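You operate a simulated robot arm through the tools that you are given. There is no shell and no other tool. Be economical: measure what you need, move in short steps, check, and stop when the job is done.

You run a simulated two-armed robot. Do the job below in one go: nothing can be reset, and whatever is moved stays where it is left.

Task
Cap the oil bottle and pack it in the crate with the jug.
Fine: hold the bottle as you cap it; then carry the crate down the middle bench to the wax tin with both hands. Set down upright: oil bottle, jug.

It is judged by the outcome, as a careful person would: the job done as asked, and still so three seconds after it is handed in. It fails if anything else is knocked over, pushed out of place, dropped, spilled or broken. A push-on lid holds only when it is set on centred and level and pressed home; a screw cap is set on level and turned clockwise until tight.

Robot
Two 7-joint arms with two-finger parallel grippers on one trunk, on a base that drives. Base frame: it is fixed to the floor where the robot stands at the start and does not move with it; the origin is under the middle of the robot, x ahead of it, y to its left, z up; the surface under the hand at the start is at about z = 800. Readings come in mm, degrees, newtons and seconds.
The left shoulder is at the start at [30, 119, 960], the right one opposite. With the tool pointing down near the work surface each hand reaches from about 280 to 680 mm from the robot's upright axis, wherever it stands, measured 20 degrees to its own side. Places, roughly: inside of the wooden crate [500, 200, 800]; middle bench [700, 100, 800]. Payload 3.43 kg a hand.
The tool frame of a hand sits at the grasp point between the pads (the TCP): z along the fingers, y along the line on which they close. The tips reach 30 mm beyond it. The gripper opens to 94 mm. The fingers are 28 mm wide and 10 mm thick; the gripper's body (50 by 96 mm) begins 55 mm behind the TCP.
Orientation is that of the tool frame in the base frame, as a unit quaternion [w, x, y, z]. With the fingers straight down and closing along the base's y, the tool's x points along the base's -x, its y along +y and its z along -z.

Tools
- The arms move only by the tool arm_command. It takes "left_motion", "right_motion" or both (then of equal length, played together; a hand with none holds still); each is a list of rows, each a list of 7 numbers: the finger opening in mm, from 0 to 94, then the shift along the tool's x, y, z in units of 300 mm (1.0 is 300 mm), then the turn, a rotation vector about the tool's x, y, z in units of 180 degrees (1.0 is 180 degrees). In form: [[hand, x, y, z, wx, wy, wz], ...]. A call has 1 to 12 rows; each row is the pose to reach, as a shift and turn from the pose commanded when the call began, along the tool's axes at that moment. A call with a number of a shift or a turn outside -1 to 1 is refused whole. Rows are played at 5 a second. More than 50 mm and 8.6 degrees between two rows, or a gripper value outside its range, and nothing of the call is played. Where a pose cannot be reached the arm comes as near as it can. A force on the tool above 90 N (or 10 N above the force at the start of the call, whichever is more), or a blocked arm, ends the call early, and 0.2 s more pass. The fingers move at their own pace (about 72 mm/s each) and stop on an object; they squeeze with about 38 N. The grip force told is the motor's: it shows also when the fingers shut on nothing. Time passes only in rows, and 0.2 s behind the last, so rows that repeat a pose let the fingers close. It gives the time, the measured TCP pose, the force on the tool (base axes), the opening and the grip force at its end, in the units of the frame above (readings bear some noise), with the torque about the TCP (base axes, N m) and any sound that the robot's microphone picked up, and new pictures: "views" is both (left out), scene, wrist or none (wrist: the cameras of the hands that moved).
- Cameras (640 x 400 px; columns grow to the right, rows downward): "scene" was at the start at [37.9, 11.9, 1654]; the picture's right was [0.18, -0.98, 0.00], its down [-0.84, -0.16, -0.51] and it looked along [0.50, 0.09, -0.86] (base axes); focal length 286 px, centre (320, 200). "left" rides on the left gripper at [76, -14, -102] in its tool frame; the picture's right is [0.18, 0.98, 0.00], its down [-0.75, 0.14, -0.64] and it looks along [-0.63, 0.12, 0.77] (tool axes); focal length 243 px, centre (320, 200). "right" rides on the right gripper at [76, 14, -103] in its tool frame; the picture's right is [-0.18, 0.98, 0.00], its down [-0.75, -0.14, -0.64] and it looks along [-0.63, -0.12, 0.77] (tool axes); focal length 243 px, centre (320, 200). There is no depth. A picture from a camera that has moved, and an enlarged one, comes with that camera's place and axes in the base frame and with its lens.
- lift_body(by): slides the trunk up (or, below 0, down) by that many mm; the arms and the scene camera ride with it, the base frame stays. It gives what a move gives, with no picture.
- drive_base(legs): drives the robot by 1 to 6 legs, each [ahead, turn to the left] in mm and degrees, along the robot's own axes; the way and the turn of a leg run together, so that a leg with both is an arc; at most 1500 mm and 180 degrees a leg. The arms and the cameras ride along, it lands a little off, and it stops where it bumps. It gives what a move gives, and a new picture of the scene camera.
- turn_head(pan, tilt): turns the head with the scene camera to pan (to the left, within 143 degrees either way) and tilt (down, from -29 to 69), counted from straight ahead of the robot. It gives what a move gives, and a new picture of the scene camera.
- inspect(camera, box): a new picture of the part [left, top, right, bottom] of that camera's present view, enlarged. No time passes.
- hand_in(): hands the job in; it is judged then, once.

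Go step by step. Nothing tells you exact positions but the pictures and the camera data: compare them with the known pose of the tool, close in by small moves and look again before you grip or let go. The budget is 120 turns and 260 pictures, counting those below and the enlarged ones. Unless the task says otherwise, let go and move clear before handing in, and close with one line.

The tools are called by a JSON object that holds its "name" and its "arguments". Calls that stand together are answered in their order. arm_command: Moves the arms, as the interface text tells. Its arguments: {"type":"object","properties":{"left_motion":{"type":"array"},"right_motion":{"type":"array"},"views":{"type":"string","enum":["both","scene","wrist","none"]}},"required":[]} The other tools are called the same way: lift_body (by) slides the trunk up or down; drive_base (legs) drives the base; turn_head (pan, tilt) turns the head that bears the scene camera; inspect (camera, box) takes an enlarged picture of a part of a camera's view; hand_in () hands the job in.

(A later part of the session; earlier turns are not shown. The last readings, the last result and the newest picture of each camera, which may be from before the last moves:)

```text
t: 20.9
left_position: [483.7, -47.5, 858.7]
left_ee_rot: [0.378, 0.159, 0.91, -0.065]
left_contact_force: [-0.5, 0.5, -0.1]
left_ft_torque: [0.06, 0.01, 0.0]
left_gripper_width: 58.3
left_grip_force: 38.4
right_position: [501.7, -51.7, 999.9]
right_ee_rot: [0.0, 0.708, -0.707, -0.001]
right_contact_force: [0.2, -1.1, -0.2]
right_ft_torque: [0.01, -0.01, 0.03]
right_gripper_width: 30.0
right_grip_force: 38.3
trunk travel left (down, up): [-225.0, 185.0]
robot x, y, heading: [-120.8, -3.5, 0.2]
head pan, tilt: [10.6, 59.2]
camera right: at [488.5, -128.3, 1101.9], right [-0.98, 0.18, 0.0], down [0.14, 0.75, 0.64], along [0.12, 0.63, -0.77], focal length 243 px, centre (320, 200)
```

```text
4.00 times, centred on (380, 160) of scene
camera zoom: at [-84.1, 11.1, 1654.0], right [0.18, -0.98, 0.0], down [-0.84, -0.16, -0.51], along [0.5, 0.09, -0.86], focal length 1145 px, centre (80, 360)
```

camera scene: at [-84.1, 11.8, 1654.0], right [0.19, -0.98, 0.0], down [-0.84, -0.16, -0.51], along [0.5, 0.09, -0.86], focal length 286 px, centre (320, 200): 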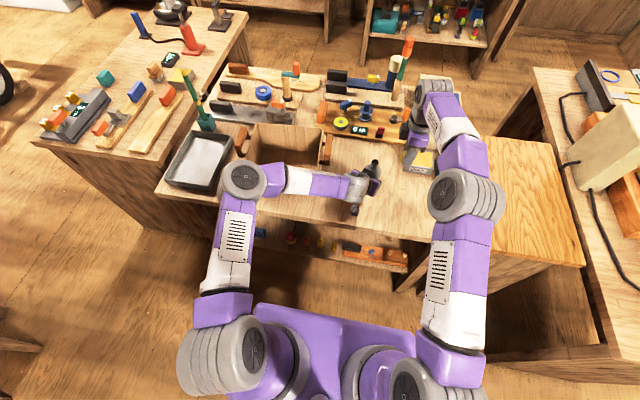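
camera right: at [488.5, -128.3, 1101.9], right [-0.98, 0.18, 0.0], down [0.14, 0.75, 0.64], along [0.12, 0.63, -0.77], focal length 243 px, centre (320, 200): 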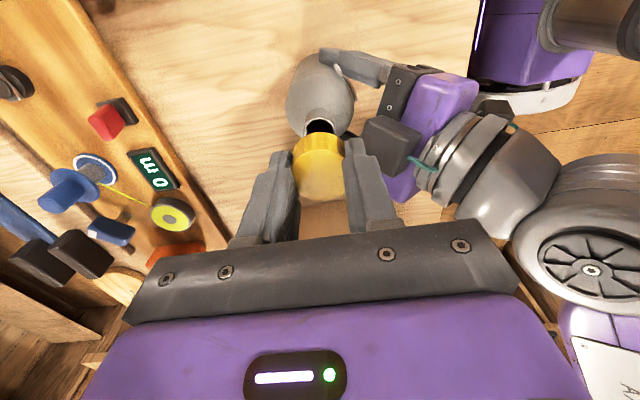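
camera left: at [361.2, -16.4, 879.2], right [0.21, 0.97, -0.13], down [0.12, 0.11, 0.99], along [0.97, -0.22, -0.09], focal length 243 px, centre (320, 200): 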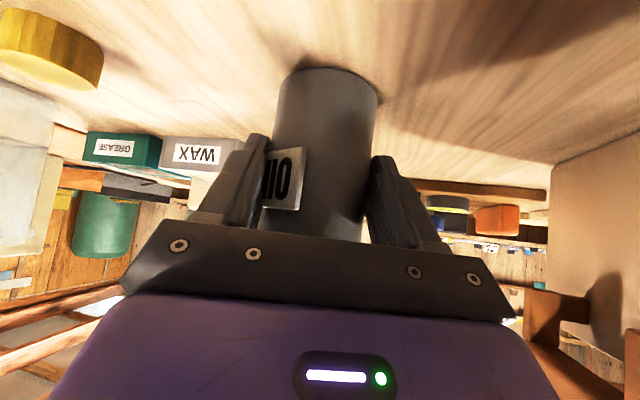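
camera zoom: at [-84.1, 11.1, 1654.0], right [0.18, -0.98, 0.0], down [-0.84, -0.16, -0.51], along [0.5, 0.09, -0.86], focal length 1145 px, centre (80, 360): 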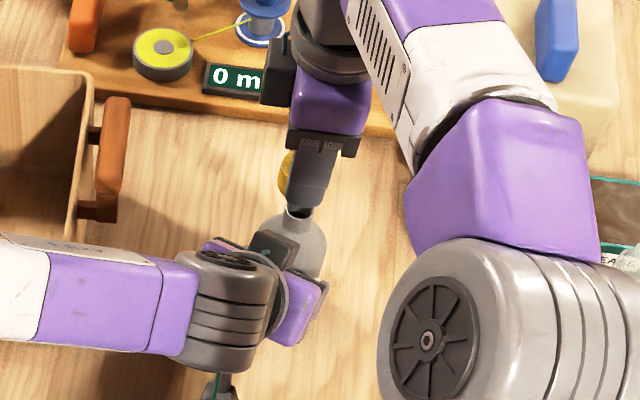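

A box on the left gripper stands at about [457,-37,949], so fingers closing along x would be tight. I'll rise 20 mm, turn the right hand back to about −10° (closing along y), where the turn up to +40° is clear.

{"name": "arm_command", "arguments": {"right_motion": [[25, 0, 0, -0.06, 0, 0, 0], [25, 0, 0, -0.06, 0, 0, 0.045], [25, 0, 0, -0.06, 0, 0, 0.09], [25, 0, 0, -0.06, 0, 0, 0.135], [25, 0, 0, -0.06, 0, 0, 0.18], [25, 0, 0, -0.06, 0, 0, 0.225], [25, 0, 0, -0.06, 0, 0, 0.27], [25, 0, 0, -0.06, 0, 0, 0.315], [25, 0, 0, -0.06, 0, 0, 0.36], [25, 0, 0, -0.06, 0, 0, 0.405], [25, 0.003, -0.002, -0.04, 0, 0, 0.444], [25, 0.003, -0.002, 0.0, 0, 0, 0.444]], "views": "wrist"}}

{"name": "inspect", "arguments": {"camera": "right", "box": [220, 60, 420, 220]}}

{"name": "inspect", "arguments": {"camera": "scene", "box": [320, 110, 440, 210]}}

```text
t: 23.4
left_position: [483.8, -47.1, 860.9]
left_ee_rot: [0.377, 0.159, 0.91, -0.067]
left_contact_force: [0.3, -0.8, -0.2]
left_ft_torque: [0.01, 0.01, 0.03]
left_gripper_width: 58.4
left_grip_force: 38.0
right_position: [504.2, -53.1, 998.4]
right_ee_rot: [0.0, -0.088, 0.996, 0.0]
right_contact_force: [0.4, -0.1, -0.8]
right_ft_torque: [-0.01, -0.02, 0.02]
right_gripper_width: 30.0
right_grip_force: 38.0
trunk travel left (down, up): [-225.0, 185.0]
robot x, y, heading: [-122.5, -1.8, -0.2]
head pan, tilt: [10.6, 59.2]
camera right: at [426.0, -51.7, 1101.6], right [0.01, 1.0, 0.0], down [0.77, -0.01, 0.64], along [0.64, -0.01, -0.77], focal length 243 px, centre (320, 200)
```

right: 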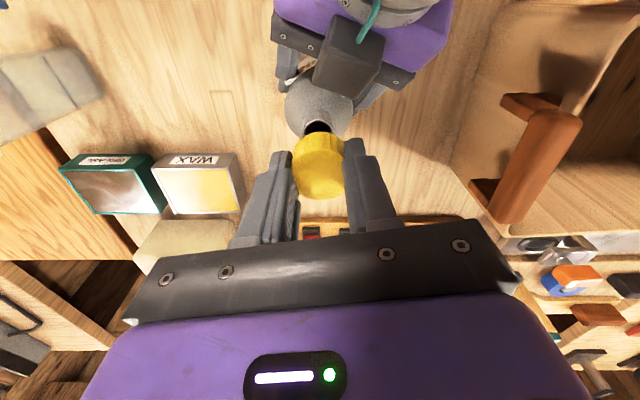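

```text
2.50 times, centred on (320, 140) of right
camera zoom: at [426.0, -51.7, 1101.6], right [0.01, 1.0, 0.0], down [0.77, -0.01, 0.64], along [0.64, -0.01, -0.77], focal length 606 px, centre (320, 350)
```

zoom: 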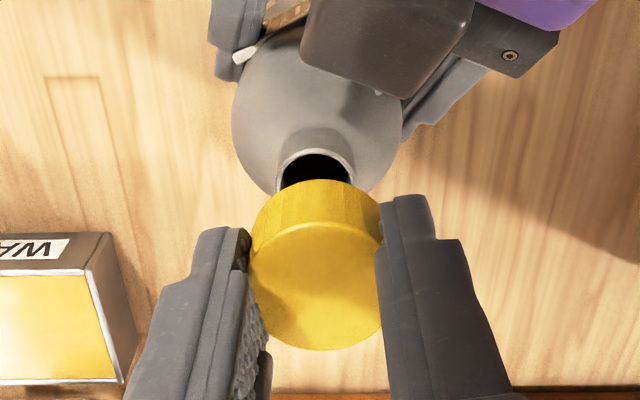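

```text
4.00 times, centred on (380, 160) of scene
camera zoom: at [-84.0, 11.8, 1654.0], right [0.19, -0.98, 0.0], down [-0.84, -0.16, -0.51], along [0.5, 0.09, -0.86], focal length 1145 px, centre (80, 360)
```

zoom: 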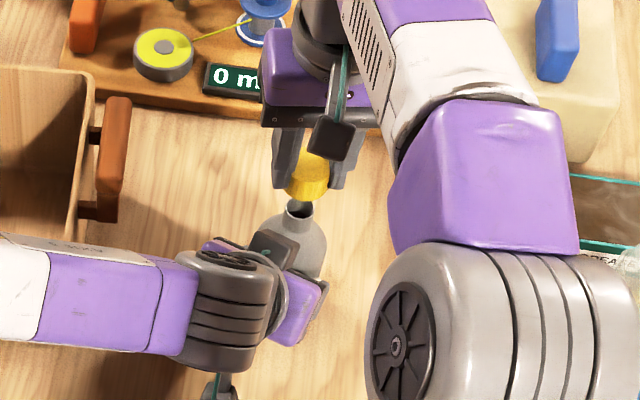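

Relative to the hand axis the mouth is off by only ~1 mm. I'll correct that and lower until the cap just overlaps the mouth, watching the force.

{"name": "arm_command", "arguments": {"right_motion": [[25, 0.0027, -0.004, 0.03, 0, 0, 0], [25, 0.0027, -0.004, 0.06, 0, 0, 0], [25, 0.0027, -0.004, 0.09, 0, 0, 0], [25, 0.0027, -0.004, 0.105, 0, 0, 0], [25, 0.0027, -0.004, 0.115, 0, 0, 0]], "views": "wrist"}}

{"name": "inspect", "arguments": {"camera": "right", "box": [220, 60, 420, 220]}}

{"name": "inspect", "arguments": {"camera": "scene", "box": [340, 130, 420, 180]}}

```text
t: 24.6
left_position: [485.6, -46.9, 859.8]
left_ee_rot: [0.377, 0.159, 0.91, -0.065]
left_contact_force: [8.4, -0.6, -1.6]
left_ft_torque: [-0.01, 0.59, 0.05]
left_gripper_width: 58.5
left_grip_force: 38.0
right_position: [502.7, -54.1, 966.2]
right_ee_rot: [-0.002, -0.088, 0.996, 0.001]
right_contact_force: [-9.0, 1.4, 3.1]
right_ft_torque: [0.03, 0.31, 0.03]
right_gripper_width: 30.4
right_grip_force: 38.2
trunk travel left (down, up): [-225.0, 185.0]
robot x, y, heading: [-121.6, -1.7, 0.2]
head pan, tilt: [10.6, 59.2]
camera right: at [424.6, -53.5, 1068.6], right [0.01, 1.0, 0.0], down [0.77, -0.01, 0.64], along [0.64, 0.0, -0.77], focal length 243 px, centre (320, 200)
```

right: 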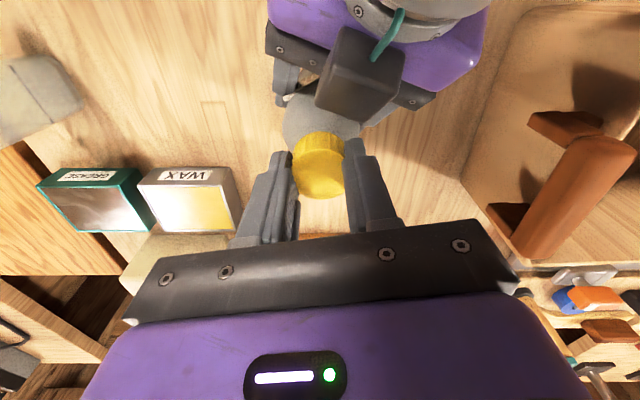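

```text
2.50 times, centred on (320, 140) of right
camera zoom: at [424.6, -53.5, 1068.6], right [0.01, 1.0, 0.0], down [0.77, -0.01, 0.64], along [0.64, 0.0, -0.77], focal length 606 px, centre (320, 350)
```

zoom: 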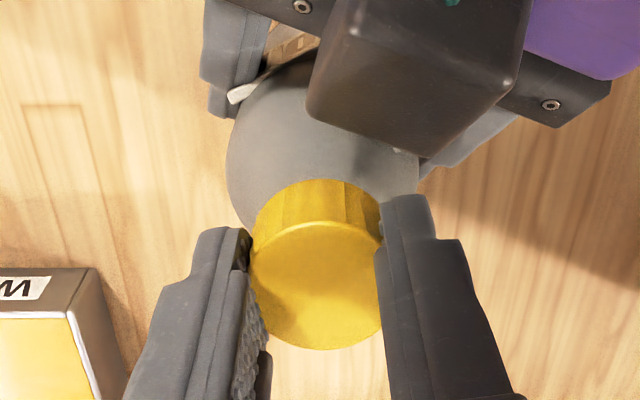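

```text
8.00 times, centred on (380, 155) of scene
camera zoom: at [-84.2, 11.8, 1654.0], right [0.19, -0.98, 0.0], down [-0.84, -0.16, -0.51], along [0.5, 0.09, -0.86], focal length 2290 px, centre (-160, 560)
```

zoom: 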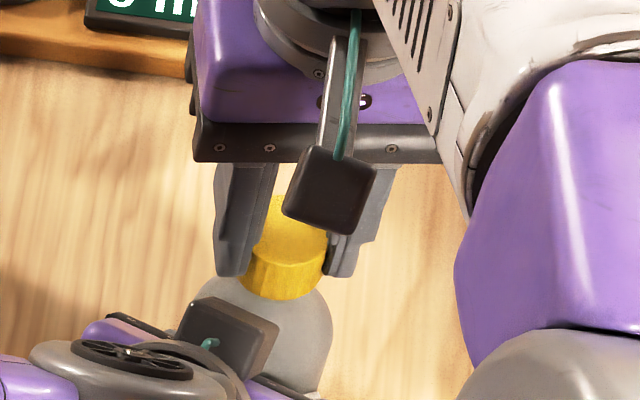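

The contact is sideways (about 9 N along x), so the neck lies a few mm nearer to the robot than the cap. I'll rise, shift −x by 4 mm and lower again.

{"name": "arm_command", "arguments": {"right_motion": [[25, 0.0, 0, -0.03, 0, 0, 0], [25, 0.013, 0.0023, -0.03, 0, 0, 0], [25, 0.013, 0.0023, -0.015, 0, 0, 0], [25, 0.013, 0.0023, 0.0, 0, 0, 0], [25, 0.013, 0.0023, 0.0, 0, 0, 0]], "views": "none"}}

```text
t: 25.9
left_position: [483.7, -47.4, 859.8]
left_ee_rot: [0.377, 0.159, 0.91, -0.066]
left_contact_force: [-7.7, -3.9, 5.8]
left_ft_torque: [0.37, -0.75, -0.06]
left_gripper_width: 58.2
left_grip_force: 38.1
right_position: [499.6, -53.4, 966.9]
right_ee_rot: [0.003, -0.089, 0.996, 0.001]
right_contact_force: [8.0, 1.8, -1.3]
right_ft_torque: [-0.26, -0.09, -0.03]
right_gripper_width: 30.4
right_grip_force: 37.8
trunk travel left (down, up): [-225.0, 185.0]
robot x, y, heading: [-118.3, 0.1, 0.2]
head pan, tilt: [10.6, 59.2]
```

The force reversed, so the centre lies midway. Moving back about 1.9 mm and re-lowering.

{"name": "arm_command", "arguments": {"right_motion": [[25, 0.0, 0, -0.05, 0, 0, 0], [25, -0.0065, 0.0002, -0.05, 0, 0, 0], [25, -0.0065, 0.0002, -0.025, 0, 0, 0], [25, -0.0065, 0.0002, 0.0, 0, 0, 0], [25, -0.0065, 0.0002, 0.0, 0, 0, 0]], "views": "none"}}

```text
t: 27.1
left_position: [484.1, -45.1, 858.1]
left_ee_rot: [0.376, 0.157, 0.911, -0.065]
left_contact_force: [16.2, -2.2, -7.2]
left_ft_torque: [0.12, 0.43, 0.09]
left_gripper_width: 58.3
left_grip_force: 37.9
right_position: [501.9, -52.9, 968.1]
right_ee_rot: [0.002, -0.088, 0.996, 0.001]
right_contact_force: [-14.5, 2.1, 12.2]
right_ft_torque: [0.18, 1.17, 0.02]
right_gripper_width: 30.6
right_grip_force: 37.6
trunk travel left (down, up): [-225.0, 185.0]
robot x, y, heading: [-122.0, -0.5, 0.2]
head pan, tilt: [10.6, 59.2]
```

Forces are larger now; the bottle may have shifted in the grip. I'll raise 40 mm and look.

{"name": "arm_command", "arguments": {"right_motion": [[25, 0.0, 0, -0.06, 0, 0, 0], [25, 0, 0, -0.13, 0, 0, 0], [25, 0, 0, -0.2, 0, 0, 0]], "views": "both"}}

{"name": "inspect", "arguments": {"camera": "right", "box": [220, 40, 420, 200]}}

{"name": "inspect", "arguments": {"camera": "left", "box": [160, 20, 480, 260]}}

{"name": "inspect", "arguments": {"camera": "scene", "box": [340, 130, 420, 180]}}

```text
t: 27.9
left_position: [485.0, -47.8, 862.2]
left_ee_rot: [0.379, 0.159, 0.909, -0.067]
left_contact_force: [0.8, 1.2, 26.0]
left_ft_torque: [-0.08, -0.28, 0.02]
left_gripper_width: 56.6
left_grip_force: 38.5
right_position: [498.5, -52.9, 1019.3]
right_ee_rot: [-0.002, -0.088, 0.996, -0.001]
right_contact_force: [-1.6, -2.5, -28.8]
right_ft_torque: [-0.17, 0.09, -0.01]
right_gripper_width: 31.7
right_grip_force: 37.4
trunk travel left (down, up): [-225.0, 185.0]
robot x, y, heading: [-122.3, -1.3, 0.2]
head pan, tilt: [10.6, 59.2]
camera scene: at [-84.2, 11.7, 1654.0], right [0.19, -0.98, 0.0], down [-0.84, -0.16, -0.51], along [0.5, 0.09, -0.86], focal length 286 px, centre (320, 200)
camera right: at [421.7, -51.8, 1123.1], right [0.01, 1.0, 0.0], down [0.77, 0.0, 0.64], along [0.64, -0.01, -0.77], focal length 243 px, centre (320, 200)
```

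scene: 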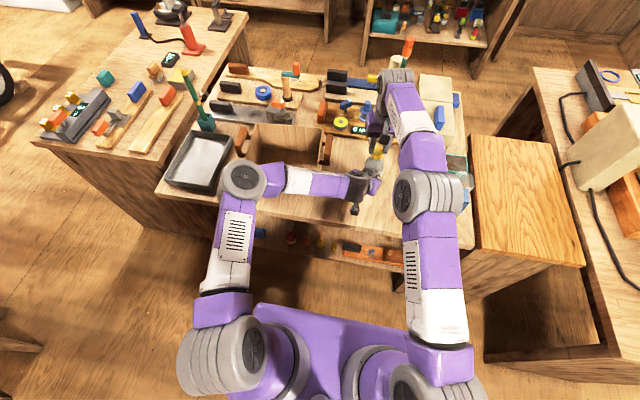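
right: 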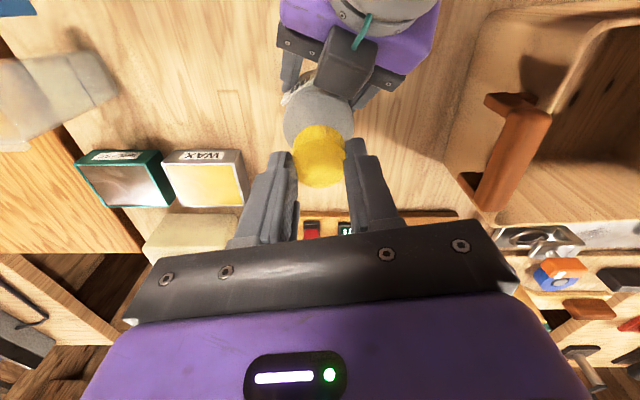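

```text
2.50 times, centred on (320, 120) of right
camera zoom: at [421.7, -51.8, 1123.1], right [0.01, 1.0, 0.0], down [0.77, 0.0, 0.64], along [0.64, -0.01, -0.77], focal length 606 px, centre (320, 400)
```

zoom: 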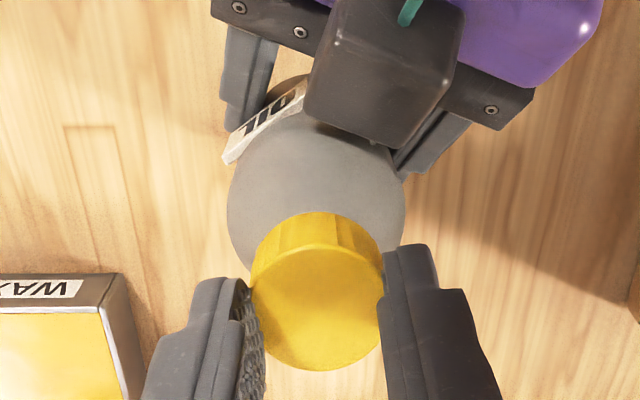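

```text
1.67 times, centred on (320, 140) of left
camera zoom: at [362.1, -16.9, 880.8], right [0.21, 0.97, -0.13], down [0.12, 0.11, 0.99], along [0.97, -0.22, -0.09], focal length 404 px, centre (320, 300)
```

zoom: 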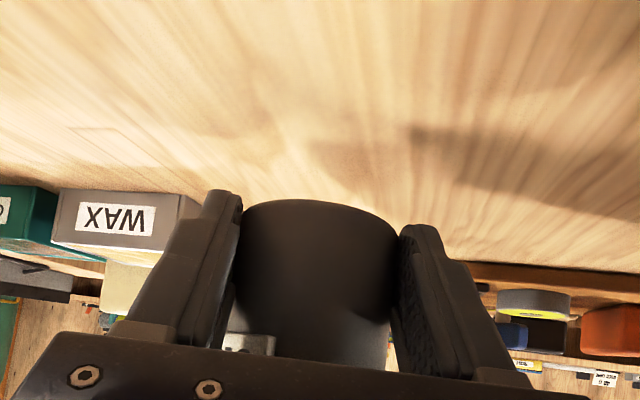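

```text
8.00 times, centred on (380, 155) of scene
camera zoom: at [-84.2, 11.7, 1654.0], right [0.19, -0.98, 0.0], down [-0.84, -0.16, -0.51], along [0.5, 0.09, -0.86], focal length 2290 px, centre (-160, 560)
```

zoom: 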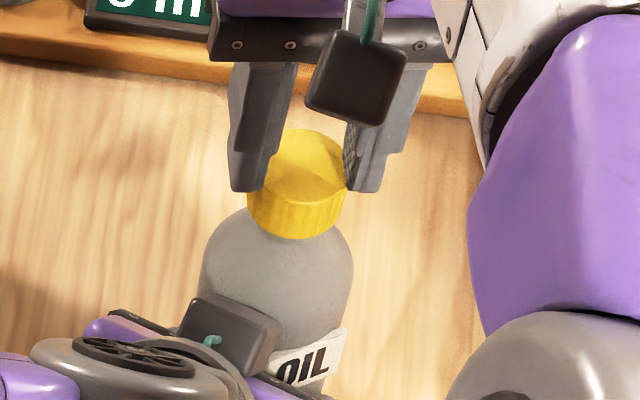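

The cap has caught on the neck: raising it drew the bottle ~50 mm up through the left fingers. It looks upright and aligned, so I'll lower it slowly back to the bench, straight down.

{"name": "arm_command", "arguments": {"right_motion": [[25, 0, 0, 0.04, 0, 0, 0], [25, 0, 0, 0.08, 0, 0, 0], [25, 0, 0, 0.12, 0, 0, 0], [25, 0, 0, 0.15, 0, 0, 0]], "views": "none"}}

{"name": "inspect", "arguments": {"camera": "left", "box": [160, 20, 480, 260]}}

{"name": "inspect", "arguments": {"camera": "scene", "box": [340, 130, 420, 180]}}

```text
t: 28.9
left_position: [483.4, -48.3, 857.3]
left_ee_rot: [0.374, 0.162, 0.911, -0.067]
left_contact_force: [-7.4, -6.5, -29.1]
left_ft_torque: [0.84, 0.13, -0.19]
left_gripper_width: 56.9
left_grip_force: 38.0
right_position: [502.5, -51.2, 981.2]
right_ee_rot: [0.003, -0.087, 0.996, 0.001]
right_contact_force: [7.2, 5.3, 26.0]
right_ft_torque: [0.1, -0.37, 0.03]
right_gripper_width: 23.2
right_grip_force: 0.0
trunk travel left (down, up): [-225.0, 185.0]
robot x, y, heading: [-121.5, -1.5, -0.1]
head pan, tilt: [10.6, 59.2]
```

```text
1.67 times, centred on (320, 140) of left
camera zoom: at [359.4, -16.7, 876.9], right [0.21, 0.97, -0.13], down [0.13, 0.1, 0.99], along [0.97, -0.23, -0.1], focal length 404 px, centre (320, 300)
```

zoom: 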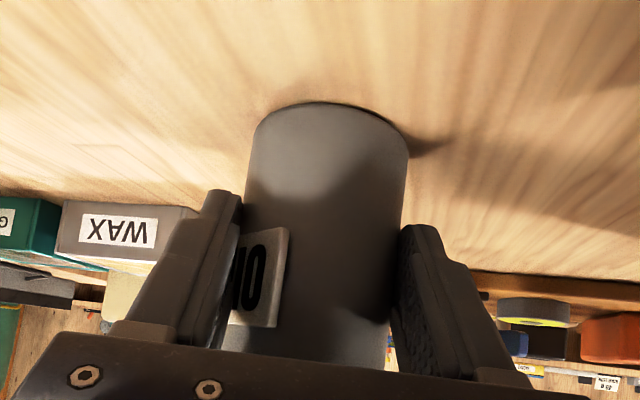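

```text
8.00 times, centred on (380, 155) of scene
camera zoom: at [-84.0, 11.8, 1654.0], right [0.19, -0.98, 0.0], down [-0.84, -0.16, -0.51], along [0.5, 0.09, -0.86], focal length 2290 px, centre (-160, 560)
```

zoom: 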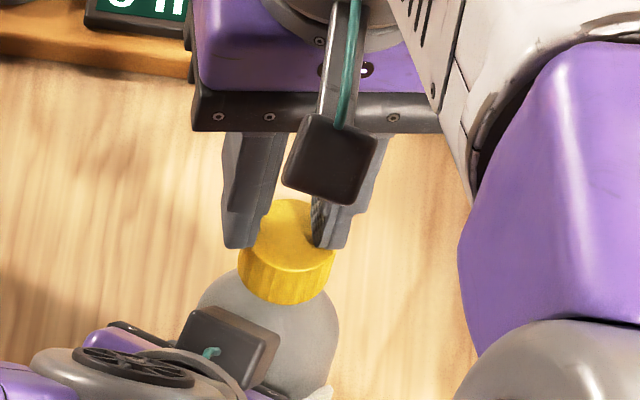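

The right fingers slipped up onto the cap's top. I'll raise slightly and open them, then look at how the cap sits.

{"name": "arm_command", "arguments": {"right_motion": [[25, 0, 0, -0.03, 0, 0, 0], [60, 0, 0, -0.06, 0, 0, 0], [60, 0, 0, -0.12, 0, 0, 0]], "views": "none"}}

{"name": "inspect", "arguments": {"camera": "right", "box": [220, 60, 420, 220]}}

{"name": "inspect", "arguments": {"camera": "scene", "box": [340, 130, 420, 180]}}

{"name": "inspect", "arguments": {"camera": "left", "box": [160, 20, 480, 260]}}

```text
t: 29.6
left_position: [485.7, -46.8, 862.3]
left_ee_rot: [0.378, 0.159, 0.91, -0.065]
left_contact_force: [0.2, 0.3, -3.2]
left_ft_torque: [0.04, 0.06, 0.02]
left_gripper_width: 56.5
left_grip_force: 37.9
right_position: [500.5, -53.5, 1015.2]
right_ee_rot: [-0.001, -0.088, 0.996, -0.001]
right_contact_force: [-0.6, -0.2, 0.1]
right_ft_torque: [0.0, -0.01, 0.0]
right_gripper_width: 59.9
right_grip_force: 0.1
trunk travel left (down, up): [-225.0, 185.0]
robot x, y, heading: [-126.6, 0.2, 0.0]
head pan, tilt: [10.6, 59.2]
```

```text
2.50 times, centred on (320, 140) of right
camera zoom: at [422.8, -52.7, 1117.9], right [0.01, 1.0, 0.0], down [0.77, 0.0, 0.64], along [0.64, -0.01, -0.77], focal length 606 px, centre (320, 350)
```

zoom: 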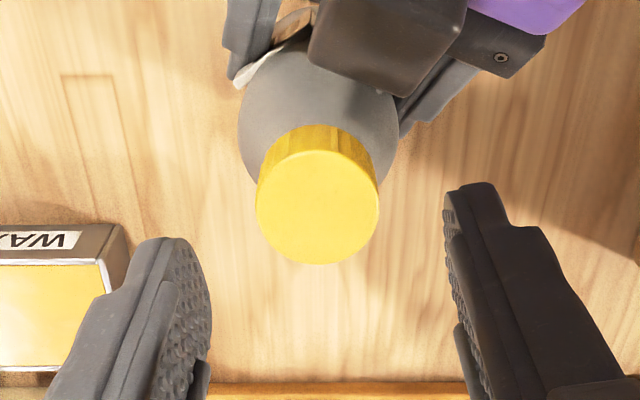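

```text
8.00 times, centred on (380, 155) of scene
camera zoom: at [-84.4, 11.9, 1654.0], right [0.19, -0.98, 0.0], down [-0.84, -0.16, -0.51], along [0.5, 0.09, -0.86], focal length 2290 px, centre (-160, 560)
```

zoom: 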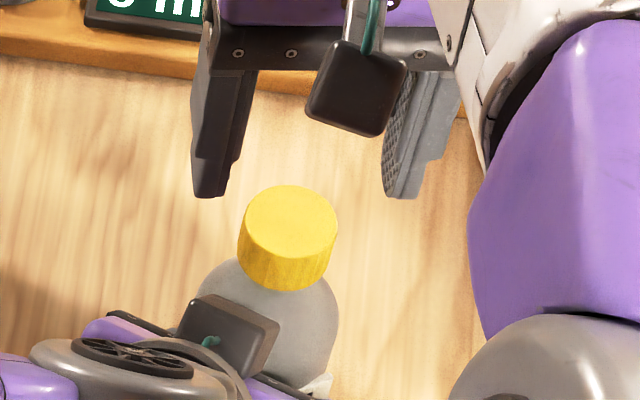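

```text
1.67 times, centred on (320, 140) of left
camera zoom: at [362.0, -16.2, 880.1], right [0.21, 0.97, -0.13], down [0.12, 0.11, 0.99], along [0.97, -0.22, -0.09], focal length 404 px, centre (320, 300)
```

zoom: 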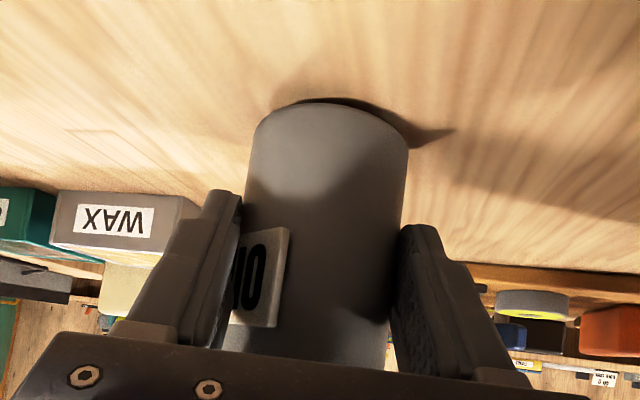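

The cap sits level on the neck, and the bottle hangs ~10 mm above the bench in the left grip. I'll lower the left hand until the bottle rests on the bench.

{"name": "arm_command", "arguments": {"left_motion": [[50, 0.0118, 0, 0.0118, 0, 0, 0], [50, 0.0236, 0, 0.0236, 0, 0, 0], [50, 0.028, 0, 0.028, 0, 0, 0]], "views": "none"}}

{"name": "inspect", "arguments": {"camera": "left", "box": [160, 20, 480, 260]}}

{"name": "inspect", "arguments": {"camera": "scene", "box": [340, 130, 420, 180]}}

```text
t: 30.4
left_position: [486.8, -47.9, 855.3]
left_ee_rot: [0.384, 0.158, 0.907, -0.065]
left_contact_force: [4.4, 2.3, 28.7]
left_ft_torque: [-0.2, -0.49, 0.13]
left_gripper_width: 56.7
left_grip_force: 38.3
right_position: [498.6, -53.3, 1017.5]
right_ee_rot: [0.001, -0.089, 0.996, 0.0]
right_contact_force: [0.3, -0.2, 0.5]
right_ft_torque: [0.01, 0.05, 0.02]
right_gripper_width: 60.0
right_grip_force: 0.1
trunk travel left (down, up): [-225.0, 185.0]
robot x, y, heading: [-123.9, -0.8, 0.2]
head pan, tilt: [10.6, 59.2]
```

```text
1.67 times, centred on (320, 140) of left
camera zoom: at [363.2, -16.9, 871.1], right [0.21, 0.97, -0.13], down [0.11, 0.11, 0.99], along [0.97, -0.22, -0.08], focal length 404 px, centre (320, 300)
```

zoom: 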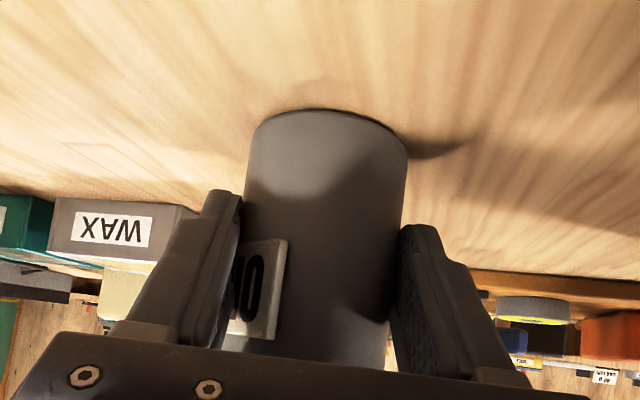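

```text
8.00 times, centred on (380, 155) of scene
camera zoom: at [-87.3, 12.4, 1654.3], right [0.19, -0.98, 0.0], down [-0.84, -0.16, -0.51], along [0.5, 0.09, -0.86], focal length 2290 px, centre (-160, 560)
```

zoom: 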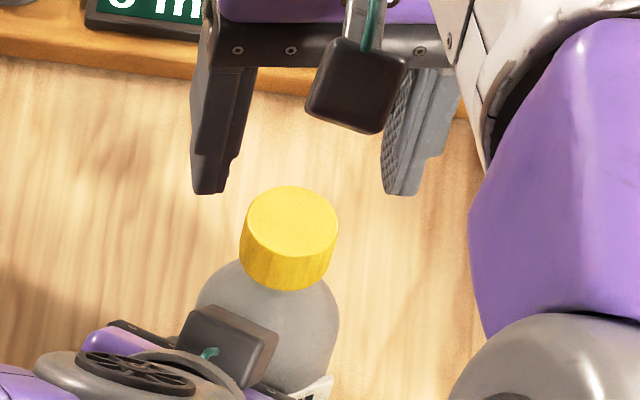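

The bottle was already standing on the bench (28 N push back). I'll open the left fingers so it settles upright, then re-close.

{"name": "arm_command", "arguments": {"left_motion": [[70, -0.01, 0, -0.01, 0, 0, 0], [70, -0.01, 0, -0.01, 0, 0, 0], [70, -0.01, 0, -0.01, 0, 0, 0], [50, -0.01, 0, -0.01, 0, 0, 0], [50, -0.01, 0, -0.01, 0, 0, 0], [50, -0.01, 0, -0.01, 0, 0, 0]], "views": "none"}}

{"name": "inspect", "arguments": {"camera": "right", "box": [220, 60, 420, 220]}}

{"name": "inspect", "arguments": {"camera": "scene", "box": [340, 130, 420, 180]}}

```text
t: 31.9
left_position: [484.1, -48.9, 851.0]
left_ee_rot: [0.378, 0.159, 0.909, -0.066]
left_contact_force: [0.3, 0.4, 0.5]
left_ft_torque: [0.05, 0.05, 0.0]
left_gripper_width: 56.5
left_grip_force: 37.9
right_position: [500.8, -53.5, 1016.4]
right_ee_rot: [-0.001, -0.089, 0.996, 0.001]
right_contact_force: [-0.2, -0.2, -0.1]
right_ft_torque: [-0.01, -0.02, 0.04]
right_gripper_width: 59.8
right_grip_force: 0.0
trunk travel left (down, up): [-225.0, 185.0]
robot x, y, heading: [-121.0, -1.5, 0.4]
head pan, tilt: [10.6, 59.2]
```

```text
2.50 times, centred on (320, 140) of right
camera zoom: at [423.2, -52.5, 1118.7], right [0.01, 1.0, 0.0], down [0.77, -0.01, 0.64], along [0.64, 0.0, -0.77], focal length 606 px, centre (320, 350)
```

zoom: 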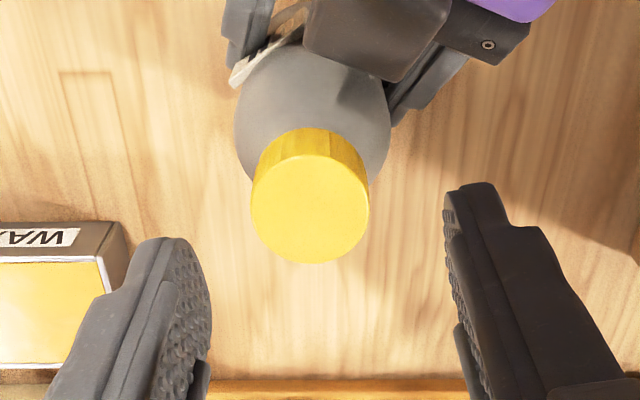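

```text
8.00 times, centred on (380, 155) of scene
camera zoom: at [-84.1, 11.8, 1653.9], right [0.19, -0.98, 0.0], down [-0.84, -0.16, -0.51], along [0.5, 0.09, -0.86], focal length 2290 px, centre (-160, 560)
```

zoom: 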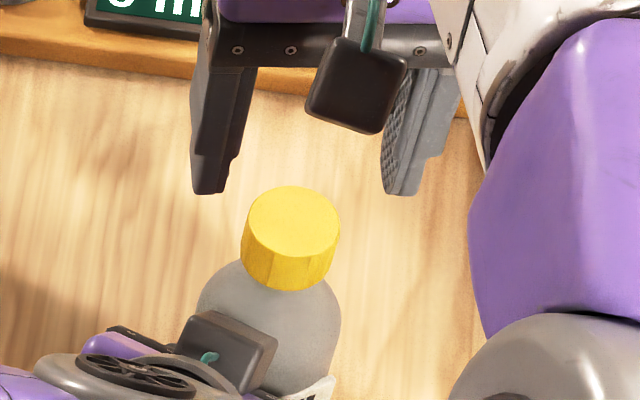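

The cap is caught on the neck and must be turned. I need its exact x relative to the hand axis, so I'll swing the right hand 80° and measure it laterally.

{"name": "arm_command", "arguments": {"right_motion": [[60, 0, 0, 0, 0, 0, -0.045], [60, 0, 0, 0, 0, 0, -0.09], [60, 0, 0, 0, 0, 0, -0.135], [60, 0, 0, 0, 0, 0, -0.18], [60, 0, 0, 0, 0, 0, -0.225], [60, 0, 0, 0, 0, 0, -0.27], [60, 0, 0, 0, 0, 0, -0.315], [60, 0, 0, 0, 0, 0, -0.36], [60, 0, 0, 0, 0, 0, -0.405], [60, 0, 0, 0, 0, 0, -0.444], [60, 0, 0, 0, 0, 0, -0.444]], "views": "none"}}

{"name": "inspect", "arguments": {"camera": "right", "box": [220, 40, 420, 200]}}

```text
t: 34.2
left_position: [484.8, -46.7, 851.8]
left_ee_rot: [0.377, 0.16, 0.91, -0.066]
left_contact_force: [-0.2, 0.2, -0.5]
left_ft_torque: [0.01, 0.04, 0.02]
left_gripper_width: 56.4
left_grip_force: 38.5
right_position: [501.1, -54.2, 1016.3]
right_ee_rot: [0.001, 0.708, -0.706, 0.0]
right_contact_force: [0.0, -0.5, 0.2]
right_ft_torque: [0.01, 0.0, 0.03]
right_gripper_width: 60.0
right_grip_force: 0.2
trunk travel left (down, up): [-225.0, 185.0]
robot x, y, heading: [-121.5, 1.7, 0.3]
head pan, tilt: [10.6, 59.2]
```

```text
2.50 times, centred on (320, 120) of right
camera zoom: at [487.2, -130.5, 1118.9], right [-0.98, 0.18, 0.0], down [0.14, 0.75, 0.64], along [0.12, 0.63, -0.77], focal length 606 px, centre (320, 400)
```

zoom: 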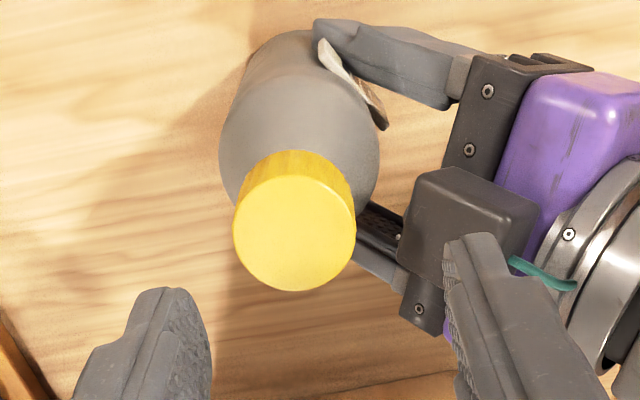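

Cap centre measured at [508,-55], top at z≈950, overlapping the neck about 5 mm. I'll shift the hand over it, swing back to −20°, and then grip.

{"name": "arm_command", "arguments": {"right_motion": [[60, 0.004, -0.0217, 0, 0, 0, 0.045], [60, 0.004, -0.0217, 0, 0, 0, 0.09], [60, 0.004, -0.0217, 0, 0, 0, 0.135], [60, 0.004, -0.0217, 0, 0, 0, 0.18], [60, 0.004, -0.0217, 0, 0, 0, 0.225], [60, 0.004, -0.0217, 0, 0, 0, 0.27], [60, 0.004, -0.0217, 0, 0, 0, 0.315], [60, 0.004, -0.0217, 0, 0, 0, 0.36], [50, 0.004, -0.0217, 0.03, 0, 0, 0.389], [50, 0.004, -0.0217, 0.09, 0, 0, 0.389], [50, 0.004, -0.0217, 0.15, 0, 0, 0.389], [50, 0.004, -0.0217, 0.177, 0, 0, 0.389]], "views": "none"}}

{"name": "inspect", "arguments": {"camera": "right", "box": [220, 60, 420, 220]}}

{"name": "inspect", "arguments": {"camera": "scene", "box": [340, 130, 420, 180]}}

```text
t: 36.9
left_position: [485.9, -47.6, 851.5]
left_ee_rot: [0.378, 0.159, 0.91, -0.066]
left_contact_force: [0.3, -0.1, 0.1]
left_ft_torque: [0.03, 0.04, -0.01]
left_gripper_width: 56.4
left_grip_force: 37.4
right_position: [506.0, -54.7, 963.0]
right_ee_rot: [0.0, -0.173, 0.985, 0.0]
right_contact_force: [-0.4, -0.4, 0.1]
right_ft_torque: [0.03, 0.01, 0.0]
right_gripper_width: 50.2
right_grip_force: 0.0
trunk travel left (down, up): [-225.0, 185.0]
robot x, y, heading: [-119.0, -1.9, -0.1]
head pan, tilt: [10.6, 59.2]
```

```text
2.50 times, centred on (320, 140) of right
camera zoom: at [430.4, -68.3, 1065.6], right [-0.16, 0.99, 0.0], down [0.76, 0.13, 0.64], along [0.63, 0.11, -0.77], focal length 606 px, centre (320, 350)
```

zoom: 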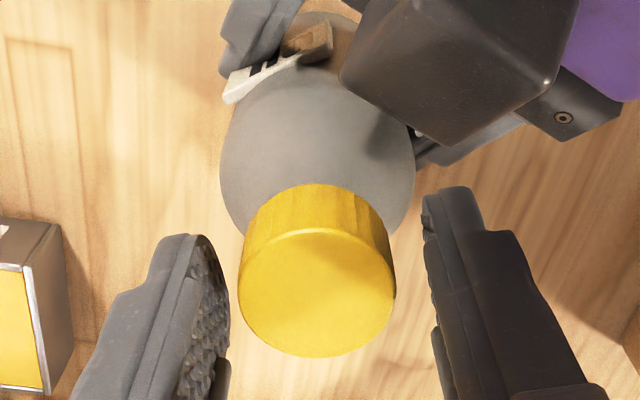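

```text
8.00 times, centred on (380, 155) of scene
camera zoom: at [-83.9, 11.8, 1654.0], right [0.19, -0.98, 0.0], down [-0.84, -0.16, -0.51], along [0.5, 0.09, -0.86], focal length 2290 px, centre (-160, 560)
```

zoom: 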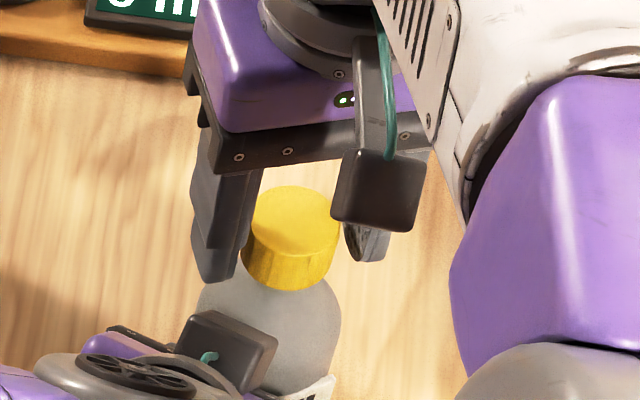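

The cap is level and about 36 mm wide, and I'm within ~1.5 mm of its axis. I'll correct, grip it, and turn clockwise from −20° to +40° with a slight downward feed.

{"name": "arm_command", "arguments": {"right_motion": [[50, -0.0042, -0.003, 0, 0, 0, 0], [30, -0.0042, -0.003, 0, 0, 0, 0], [20, -0.0042, -0.003, 0, 0, 0, 0], [20, -0.0042, -0.003, 0, 0, 0, 0], [20, -0.0042, -0.003, 0.005, 0, 0, 0.045], [20, -0.0042, -0.003, 0.006, 0, 0, 0.09], [20, -0.0042, -0.003, 0.007, 0, 0, 0.135], [20, -0.0042, -0.003, 0.008, 0, 0, 0.18], [20, -0.0042, -0.003, 0.009, 0, 0, 0.225], [20, -0.0042, -0.003, 0.01, 0, 0, 0.27], [20, -0.0042, -0.003, 0.011, 0, 0, 0.315], [20, -0.0042, -0.003, 0.011, 0, 0, 0.335]], "views": "wrist"}}

{"name": "inspect", "arguments": {"camera": "scene", "box": [340, 130, 420, 180]}}

```text
t: 39.5
left_position: [485.2, -46.3, 851.1]
left_ee_rot: [0.377, 0.16, 0.91, -0.066]
left_contact_force: [8.3, 3.6, -14.2]
left_ft_torque: [0.06, 0.72, 0.15]
left_gripper_width: 56.4
left_grip_force: 38.1
right_position: [510.1, -53.9, 960.5]
right_ee_rot: [0.0, 0.345, 0.939, 0.001]
right_contact_force: [-6.2, -3.2, 21.2]
right_ft_torque: [-0.1, 0.18, 0.01]
right_gripper_width: 33.3
right_grip_force: 37.5
trunk travel left (down, up): [-225.0, 185.0]
robot x, y, heading: [-120.7, -2.1, 0.3]
head pan, tilt: [10.6, 59.2]
camera right: at [460.1, 4.9, 1063.5], right [0.78, 0.63, 0.0], down [0.48, -0.6, 0.64], along [0.41, -0.5, -0.77], focal length 243 px, centre (320, 200)
```

right: 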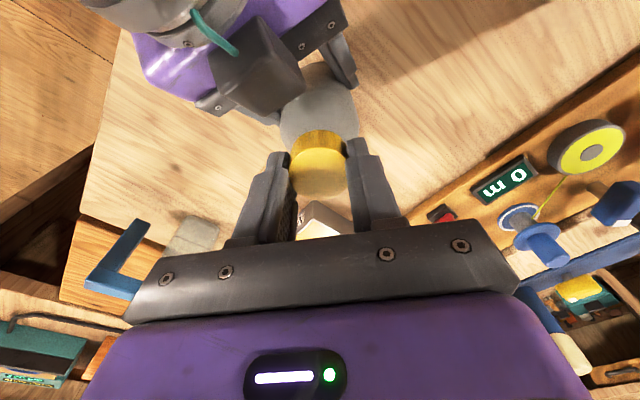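

```text
8.00 times, centred on (380, 155) of scene
camera zoom: at [-84.5, 11.9, 1654.0], right [0.19, -0.98, 0.0], down [-0.84, -0.16, -0.51], along [0.5, 0.09, -0.86], focal length 2290 px, centre (-160, 560)
```

zoom: 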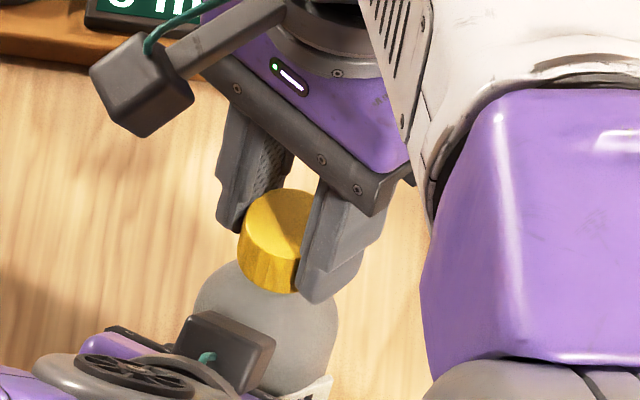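

It turned 60° with little torque. I'll ratchet: open, swing back 60°, re-grip and begin the next turn.

{"name": "arm_command", "arguments": {"right_motion": [[46, 0, 0, -0.008, 0, 0, 0], [46, 0, 0, -0.008, 0, 0, -0.0475], [46, 0, 0, -0.008, 0, 0, -0.095], [46, 0, 0, -0.008, 0, 0, -0.1425], [46, 0, 0, -0.008, 0, 0, -0.19], [46, 0, 0, -0.008, 0, 0, -0.2375], [46, 0, 0, -0.008, 0, 0, -0.285], [46, 0, 0, -0.008, 0, 0, -0.3325], [20, 0, 0, -0.008, 0, 0, -0.3325], [20, 0, 0, -0.008, 0, 0, -0.3325], [20, 0, 0, -0.006, 0, 0, -0.285], [20, 0, 0, -0.004, 0, 0, -0.2375]], "views": "none"}}

{"name": "arm_command", "arguments": {"right_motion": [[20, 0, 0, 0.002, 0, 0, 0.0475], [20, 0, 0, 0.003, 0, 0, 0.095], [20, 0, 0, 0.004, 0, 0, 0.1425], [20, 0, 0, 0.005, 0, 0, 0.19], [20, 0, 0, 0.006, 0, 0, 0.2375]], "views": "wrist"}}

{"name": "inspect", "arguments": {"camera": "right", "box": [220, 60, 420, 220]}}

```text
t: 42.0
left_position: [483.5, -47.5, 852.0]
left_ee_rot: [0.377, 0.159, 0.91, -0.066]
left_contact_force: [-2.6, 4.8, -5.5]
left_ft_torque: [-0.41, -0.43, 0.03]
left_gripper_width: 56.3
left_grip_force: 38.7
right_position: [508.8, -56.1, 961.5]
right_ee_rot: [0.002, -0.02, 1.0, 0.0]
right_contact_force: [4.2, -4.8, 5.3]
right_ft_torque: [-0.33, -0.04, -0.01]
right_gripper_width: 29.8
right_grip_force: 37.5
trunk travel left (down, up): [-225.0, 185.0]
robot x, y, heading: [-120.2, -1.0, 0.0]
head pan, tilt: [10.6, 59.2]
```

```text
t: 43.2
left_position: [484.1, -47.7, 850.6]
left_ee_rot: [0.377, 0.159, 0.91, -0.065]
left_contact_force: [3.9, 3.4, -14.3]
left_ft_torque: [0.2, 0.21, 0.04]
left_gripper_width: 56.3
left_grip_force: 37.9
right_position: [509.7, -55.3, 960.3]
right_ee_rot: [0.001, 0.346, 0.938, 0.0]
right_contact_force: [-0.4, -4.8, 23.8]
right_ft_torque: [-0.33, 0.08, -0.01]
right_gripper_width: 30.1
right_grip_force: 37.8
trunk travel left (down, up): [-225.0, 185.0]
robot x, y, heading: [-125.7, -2.3, 0.0]
head pan, tilt: [10.6, 59.2]
camera right: at [460.2, 5.1, 1063.3], right [0.78, 0.63, 0.0], down [0.48, -0.6, 0.64], along [0.41, -0.5, -0.77], focal length 243 px, centre (320, 200)
```

right: 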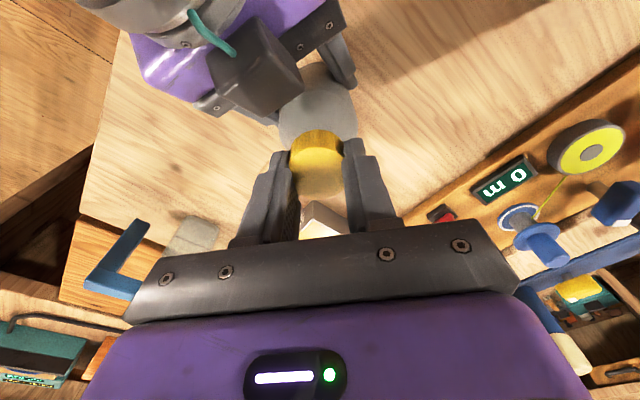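

```text
2.50 times, centred on (320, 140) of right
camera zoom: at [460.2, 5.1, 1063.3], right [0.78, 0.63, 0.0], down [0.48, -0.6, 0.64], along [0.41, -0.5, -0.77], focal length 606 px, centre (320, 350)
```

zoom: 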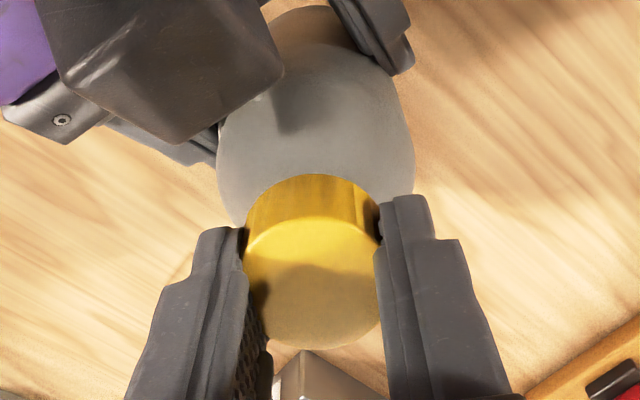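

No tightening torque yet; I'll continue ratcheting, one cycle at a time.

{"name": "arm_command", "arguments": {"right_motion": [[46, 0, 0, -0.006, 0, 0, 0], [46, 0, 0, -0.006, 0, 0, -0.0475], [46, 0, 0, -0.006, 0, 0, -0.095], [46, 0, 0, -0.006, 0, 0, -0.1425], [46, 0, 0, -0.006, 0, 0, -0.19], [46, 0, 0, -0.006, 0, 0, -0.2375], [46, 0, 0, -0.006, 0, 0, -0.285], [46, 0, 0, -0.006, 0, 0, -0.3325], [20, 0, 0, -0.006, 0, 0, -0.3325], [20, 0, 0, -0.006, 0, 0, -0.3325], [20, 0, 0, -0.004, 0, 0, -0.285], [20, 0, 0, -0.002, 0, 0, -0.2375]], "views": "none"}}

{"name": "arm_command", "arguments": {"right_motion": [[20, 0, 0, 0.002, 0, 0, 0.0475], [20, 0, 0, 0.003, 0, 0, 0.095], [20, 0, 0, 0.004, 0, 0, 0.1425], [20, 0, 0, 0.005, 0, 0, 0.19], [20, 0, 0, 0.006, 0, 0, 0.2375]], "views": "none"}}

{"name": "inspect", "arguments": {"camera": "right", "box": [260, 110, 380, 200]}}

```text
t: 45.9
left_position: [484.9, -46.7, 851.7]
left_ee_rot: [0.377, 0.158, 0.91, -0.065]
left_contact_force: [-1.2, 2.2, -3.3]
left_ft_torque: [-0.11, -0.05, 0.03]
left_gripper_width: 56.3
left_grip_force: 38.1
right_position: [509.6, -56.2, 960.2]
right_ee_rot: [0.0, -0.021, 1.0, 0.0]
right_contact_force: [-0.3, -1.9, 1.9]
right_ft_torque: [-0.12, -0.02, -0.02]
right_gripper_width: 30.2
right_grip_force: 37.7
trunk travel left (down, up): [-225.0, 185.0]
robot x, y, heading: [-121.1, -1.6, -0.0]
head pan, tilt: [10.6, 59.2]
```

```text
t: 47.0
left_position: [483.5, -49.4, 852.1]
left_ee_rot: [0.376, 0.16, 0.91, -0.065]
left_contact_force: [2.7, 1.6, -10.6]
left_ft_torque: [0.11, 0.2, 0.05]
left_gripper_width: 56.4
left_grip_force: 38.1
right_position: [509.0, -54.9, 958.6]
right_ee_rot: [0.001, 0.345, 0.939, 0.0]
right_contact_force: [-0.9, -0.9, 14.9]
right_ft_torque: [-0.02, 0.13, -0.01]
right_gripper_width: 30.4
right_grip_force: 38.0
trunk travel left (down, up): [-225.0, 185.0]
robot x, y, heading: [-123.2, -0.9, 0.1]
head pan, tilt: [10.6, 59.2]
```

```text
4.44 times, centred on (320, 155) of right
camera zoom: at [460.1, 4.8, 1061.8], right [0.78, 0.63, 0.0], down [0.48, -0.6, 0.64], along [0.41, -0.5, -0.77], focal length 1078 px, centre (320, 400)
```

zoom: 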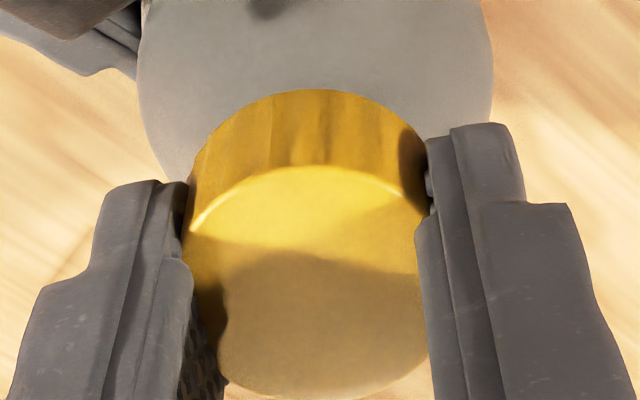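

It is creeping down as it turns, so the thread seems to be engaging. Continue.

{"name": "arm_command", "arguments": {"right_motion": [[46, 0, 0, -0.003, 0, 0, 0], [46, 0, 0, -0.003, 0, 0, -0.0475], [46, 0, 0, -0.003, 0, 0, -0.095], [46, 0, 0, -0.003, 0, 0, -0.1425], [46, 0, 0, -0.003, 0, 0, -0.19], [46, 0, 0, -0.003, 0, 0, -0.2375], [46, 0, 0, -0.003, 0, 0, -0.285], [46, 0, 0, -0.003, 0, 0, -0.3325], [20, 0, 0, -0.003, 0, 0, -0.3325], [20, 0, 0, -0.003, 0, 0, -0.3325], [20, 0, 0, -0.002, 0, 0, -0.285], [20, 0, 0, 0, 0, 0, -0.2375]], "views": "none"}}

{"name": "arm_command", "arguments": {"right_motion": [[20, 0, 0, 0.001, 0, 0, 0.0475], [20, 0, 0, 0.002, 0, 0, 0.095], [20, 0, 0, 0.003, 0, 0, 0.1425], [20, 0, 0, 0.004, 0, 0, 0.19], [20, 0, 0, 0.005, 0, 0, 0.2375]], "views": "none"}}

```text
t: 49.6
left_position: [484.5, -48.2, 852.0]
left_ee_rot: [0.376, 0.159, 0.91, -0.066]
left_contact_force: [-2.4, 1.7, -2.8]
left_ft_torque: [-0.19, -0.15, 0.01]
left_gripper_width: 56.3
left_grip_force: 38.4
right_position: [508.6, -56.5, 957.6]
right_ee_rot: [0.0, -0.021, 1.0, 0.0]
right_contact_force: [3.4, -3.2, 1.2]
right_ft_torque: [-0.04, -0.06, 0.01]
right_gripper_width: 32.9
right_grip_force: 38.5
trunk travel left (down, up): [-225.0, 185.0]
robot x, y, heading: [-122.7, -1.1, -0.2]
head pan, tilt: [10.6, 59.2]
```

```text
t: 50.9
left_position: [485.3, -47.5, 851.0]
left_ee_rot: [0.378, 0.16, 0.91, -0.066]
left_contact_force: [1.5, 3.0, -5.8]
left_ft_torque: [-0.14, 0.22, 0.04]
left_gripper_width: 56.5
left_grip_force: 37.8
right_position: [508.9, -56.7, 957.6]
right_ee_rot: [0.0, 0.345, 0.939, 0.001]
right_contact_force: [-0.7, -3.0, 4.1]
right_ft_torque: [-0.02, 0.03, 0.02]
right_gripper_width: 33.1
right_grip_force: 38.2
trunk travel left (down, up): [-225.0, 185.0]
robot x, y, heading: [-119.5, -2.5, 0.1]
head pan, tilt: [10.6, 59.2]
```

The down force keeps falling while the hand goes lower, so the cap is screwing down. Continue with a little more feed.

{"name": "arm_command", "arguments": {"right_motion": [[46, 0, 0, 0.0, 0, 0, 0], [46, 0, 0, 0.0, 0, 0, -0.0475], [46, 0, 0, 0.0, 0, 0, -0.095], [46, 0, 0, 0.0, 0, 0, -0.1425], [46, 0, 0, 0.0, 0, 0, -0.19], [46, 0, 0, 0.0, 0, 0, -0.2375], [46, 0, 0, 0.0, 0, 0, -0.285], [46, 0, 0, 0.0, 0, 0, -0.3325], [20, 0, 0, 0.0, 0, 0, -0.3325], [20, 0, 0, 0.0, 0, 0, -0.3325], [20, 0, 0, 0.003, 0, 0, -0.285], [20, 0, 0, 0.005, 0, 0, -0.2375]], "views": "none"}}

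{"name": "arm_command", "arguments": {"right_motion": [[20, 0, 0, 0.001, 0, 0, 0.0475], [20, 0, 0, 0.002, 0, 0, 0.095], [20, 0, 0, 0.003, 0, 0, 0.1425], [20, 0, 0, 0.004, 0, 0, 0.19], [20, 0, 0, 0.005, 0, 0, 0.2375]], "views": "none"}}

{"name": "inspect", "arguments": {"camera": "scene", "box": [340, 130, 420, 180]}}

```text
t: 53.5
left_position: [484.6, -47.2, 851.9]
left_ee_rot: [0.377, 0.16, 0.91, -0.066]
left_contact_force: [-3.9, 3.6, -2.8]
left_ft_torque: [-0.25, -0.36, 0.03]
left_gripper_width: 56.4
left_grip_force: 37.5
right_position: [511.5, -55.0, 955.8]
right_ee_rot: [0.001, -0.02, 1.0, 0.0]
right_contact_force: [4.9, -3.1, 2.0]
right_ft_torque: [-0.13, -0.08, 0.02]
right_gripper_width: 32.0
right_grip_force: 38.3
trunk travel left (down, up): [-225.0, 185.0]
robot x, y, heading: [-121.4, 0.8, 0.2]
head pan, tilt: [10.6, 59.2]
```

```text
t: 54.6
left_position: [485.9, -47.0, 852.6]
left_ee_rot: [0.377, 0.159, 0.91, -0.065]
left_contact_force: [0.7, 6.5, -7.3]
left_ft_torque: [-0.51, 0.35, -0.49]
left_gripper_width: 56.6
left_grip_force: 38.1
right_position: [510.6, -57.0, 954.5]
right_ee_rot: [0.0, 0.344, 0.939, -0.001]
right_contact_force: [-1.5, -6.7, 8.1]
right_ft_torque: [-0.17, 0.05, 0.71]
right_gripper_width: 33.6
right_grip_force: 38.2
trunk travel left (down, up): [-225.0, 185.0]
robot x, y, heading: [-124.2, 4.0, -0.0]
head pan, tilt: [10.6, 59.2]
```

```text
8.00 times, centred on (380, 155) of scene
camera zoom: at [-84.5, 11.7, 1654.0], right [0.19, -0.98, 0.0], down [-0.84, -0.16, -0.51], along [0.5, 0.09, -0.86], focal length 2290 px, centre (-160, 560)
```

zoom: 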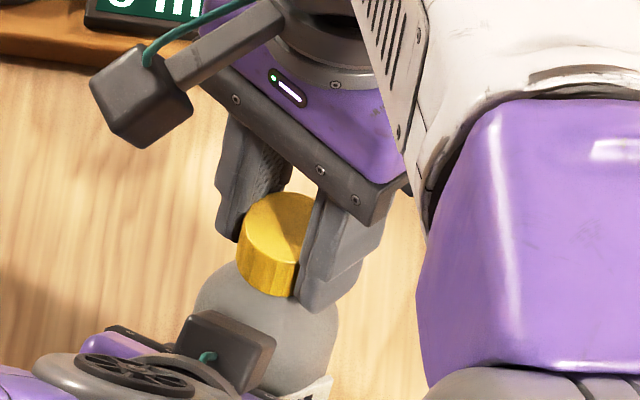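

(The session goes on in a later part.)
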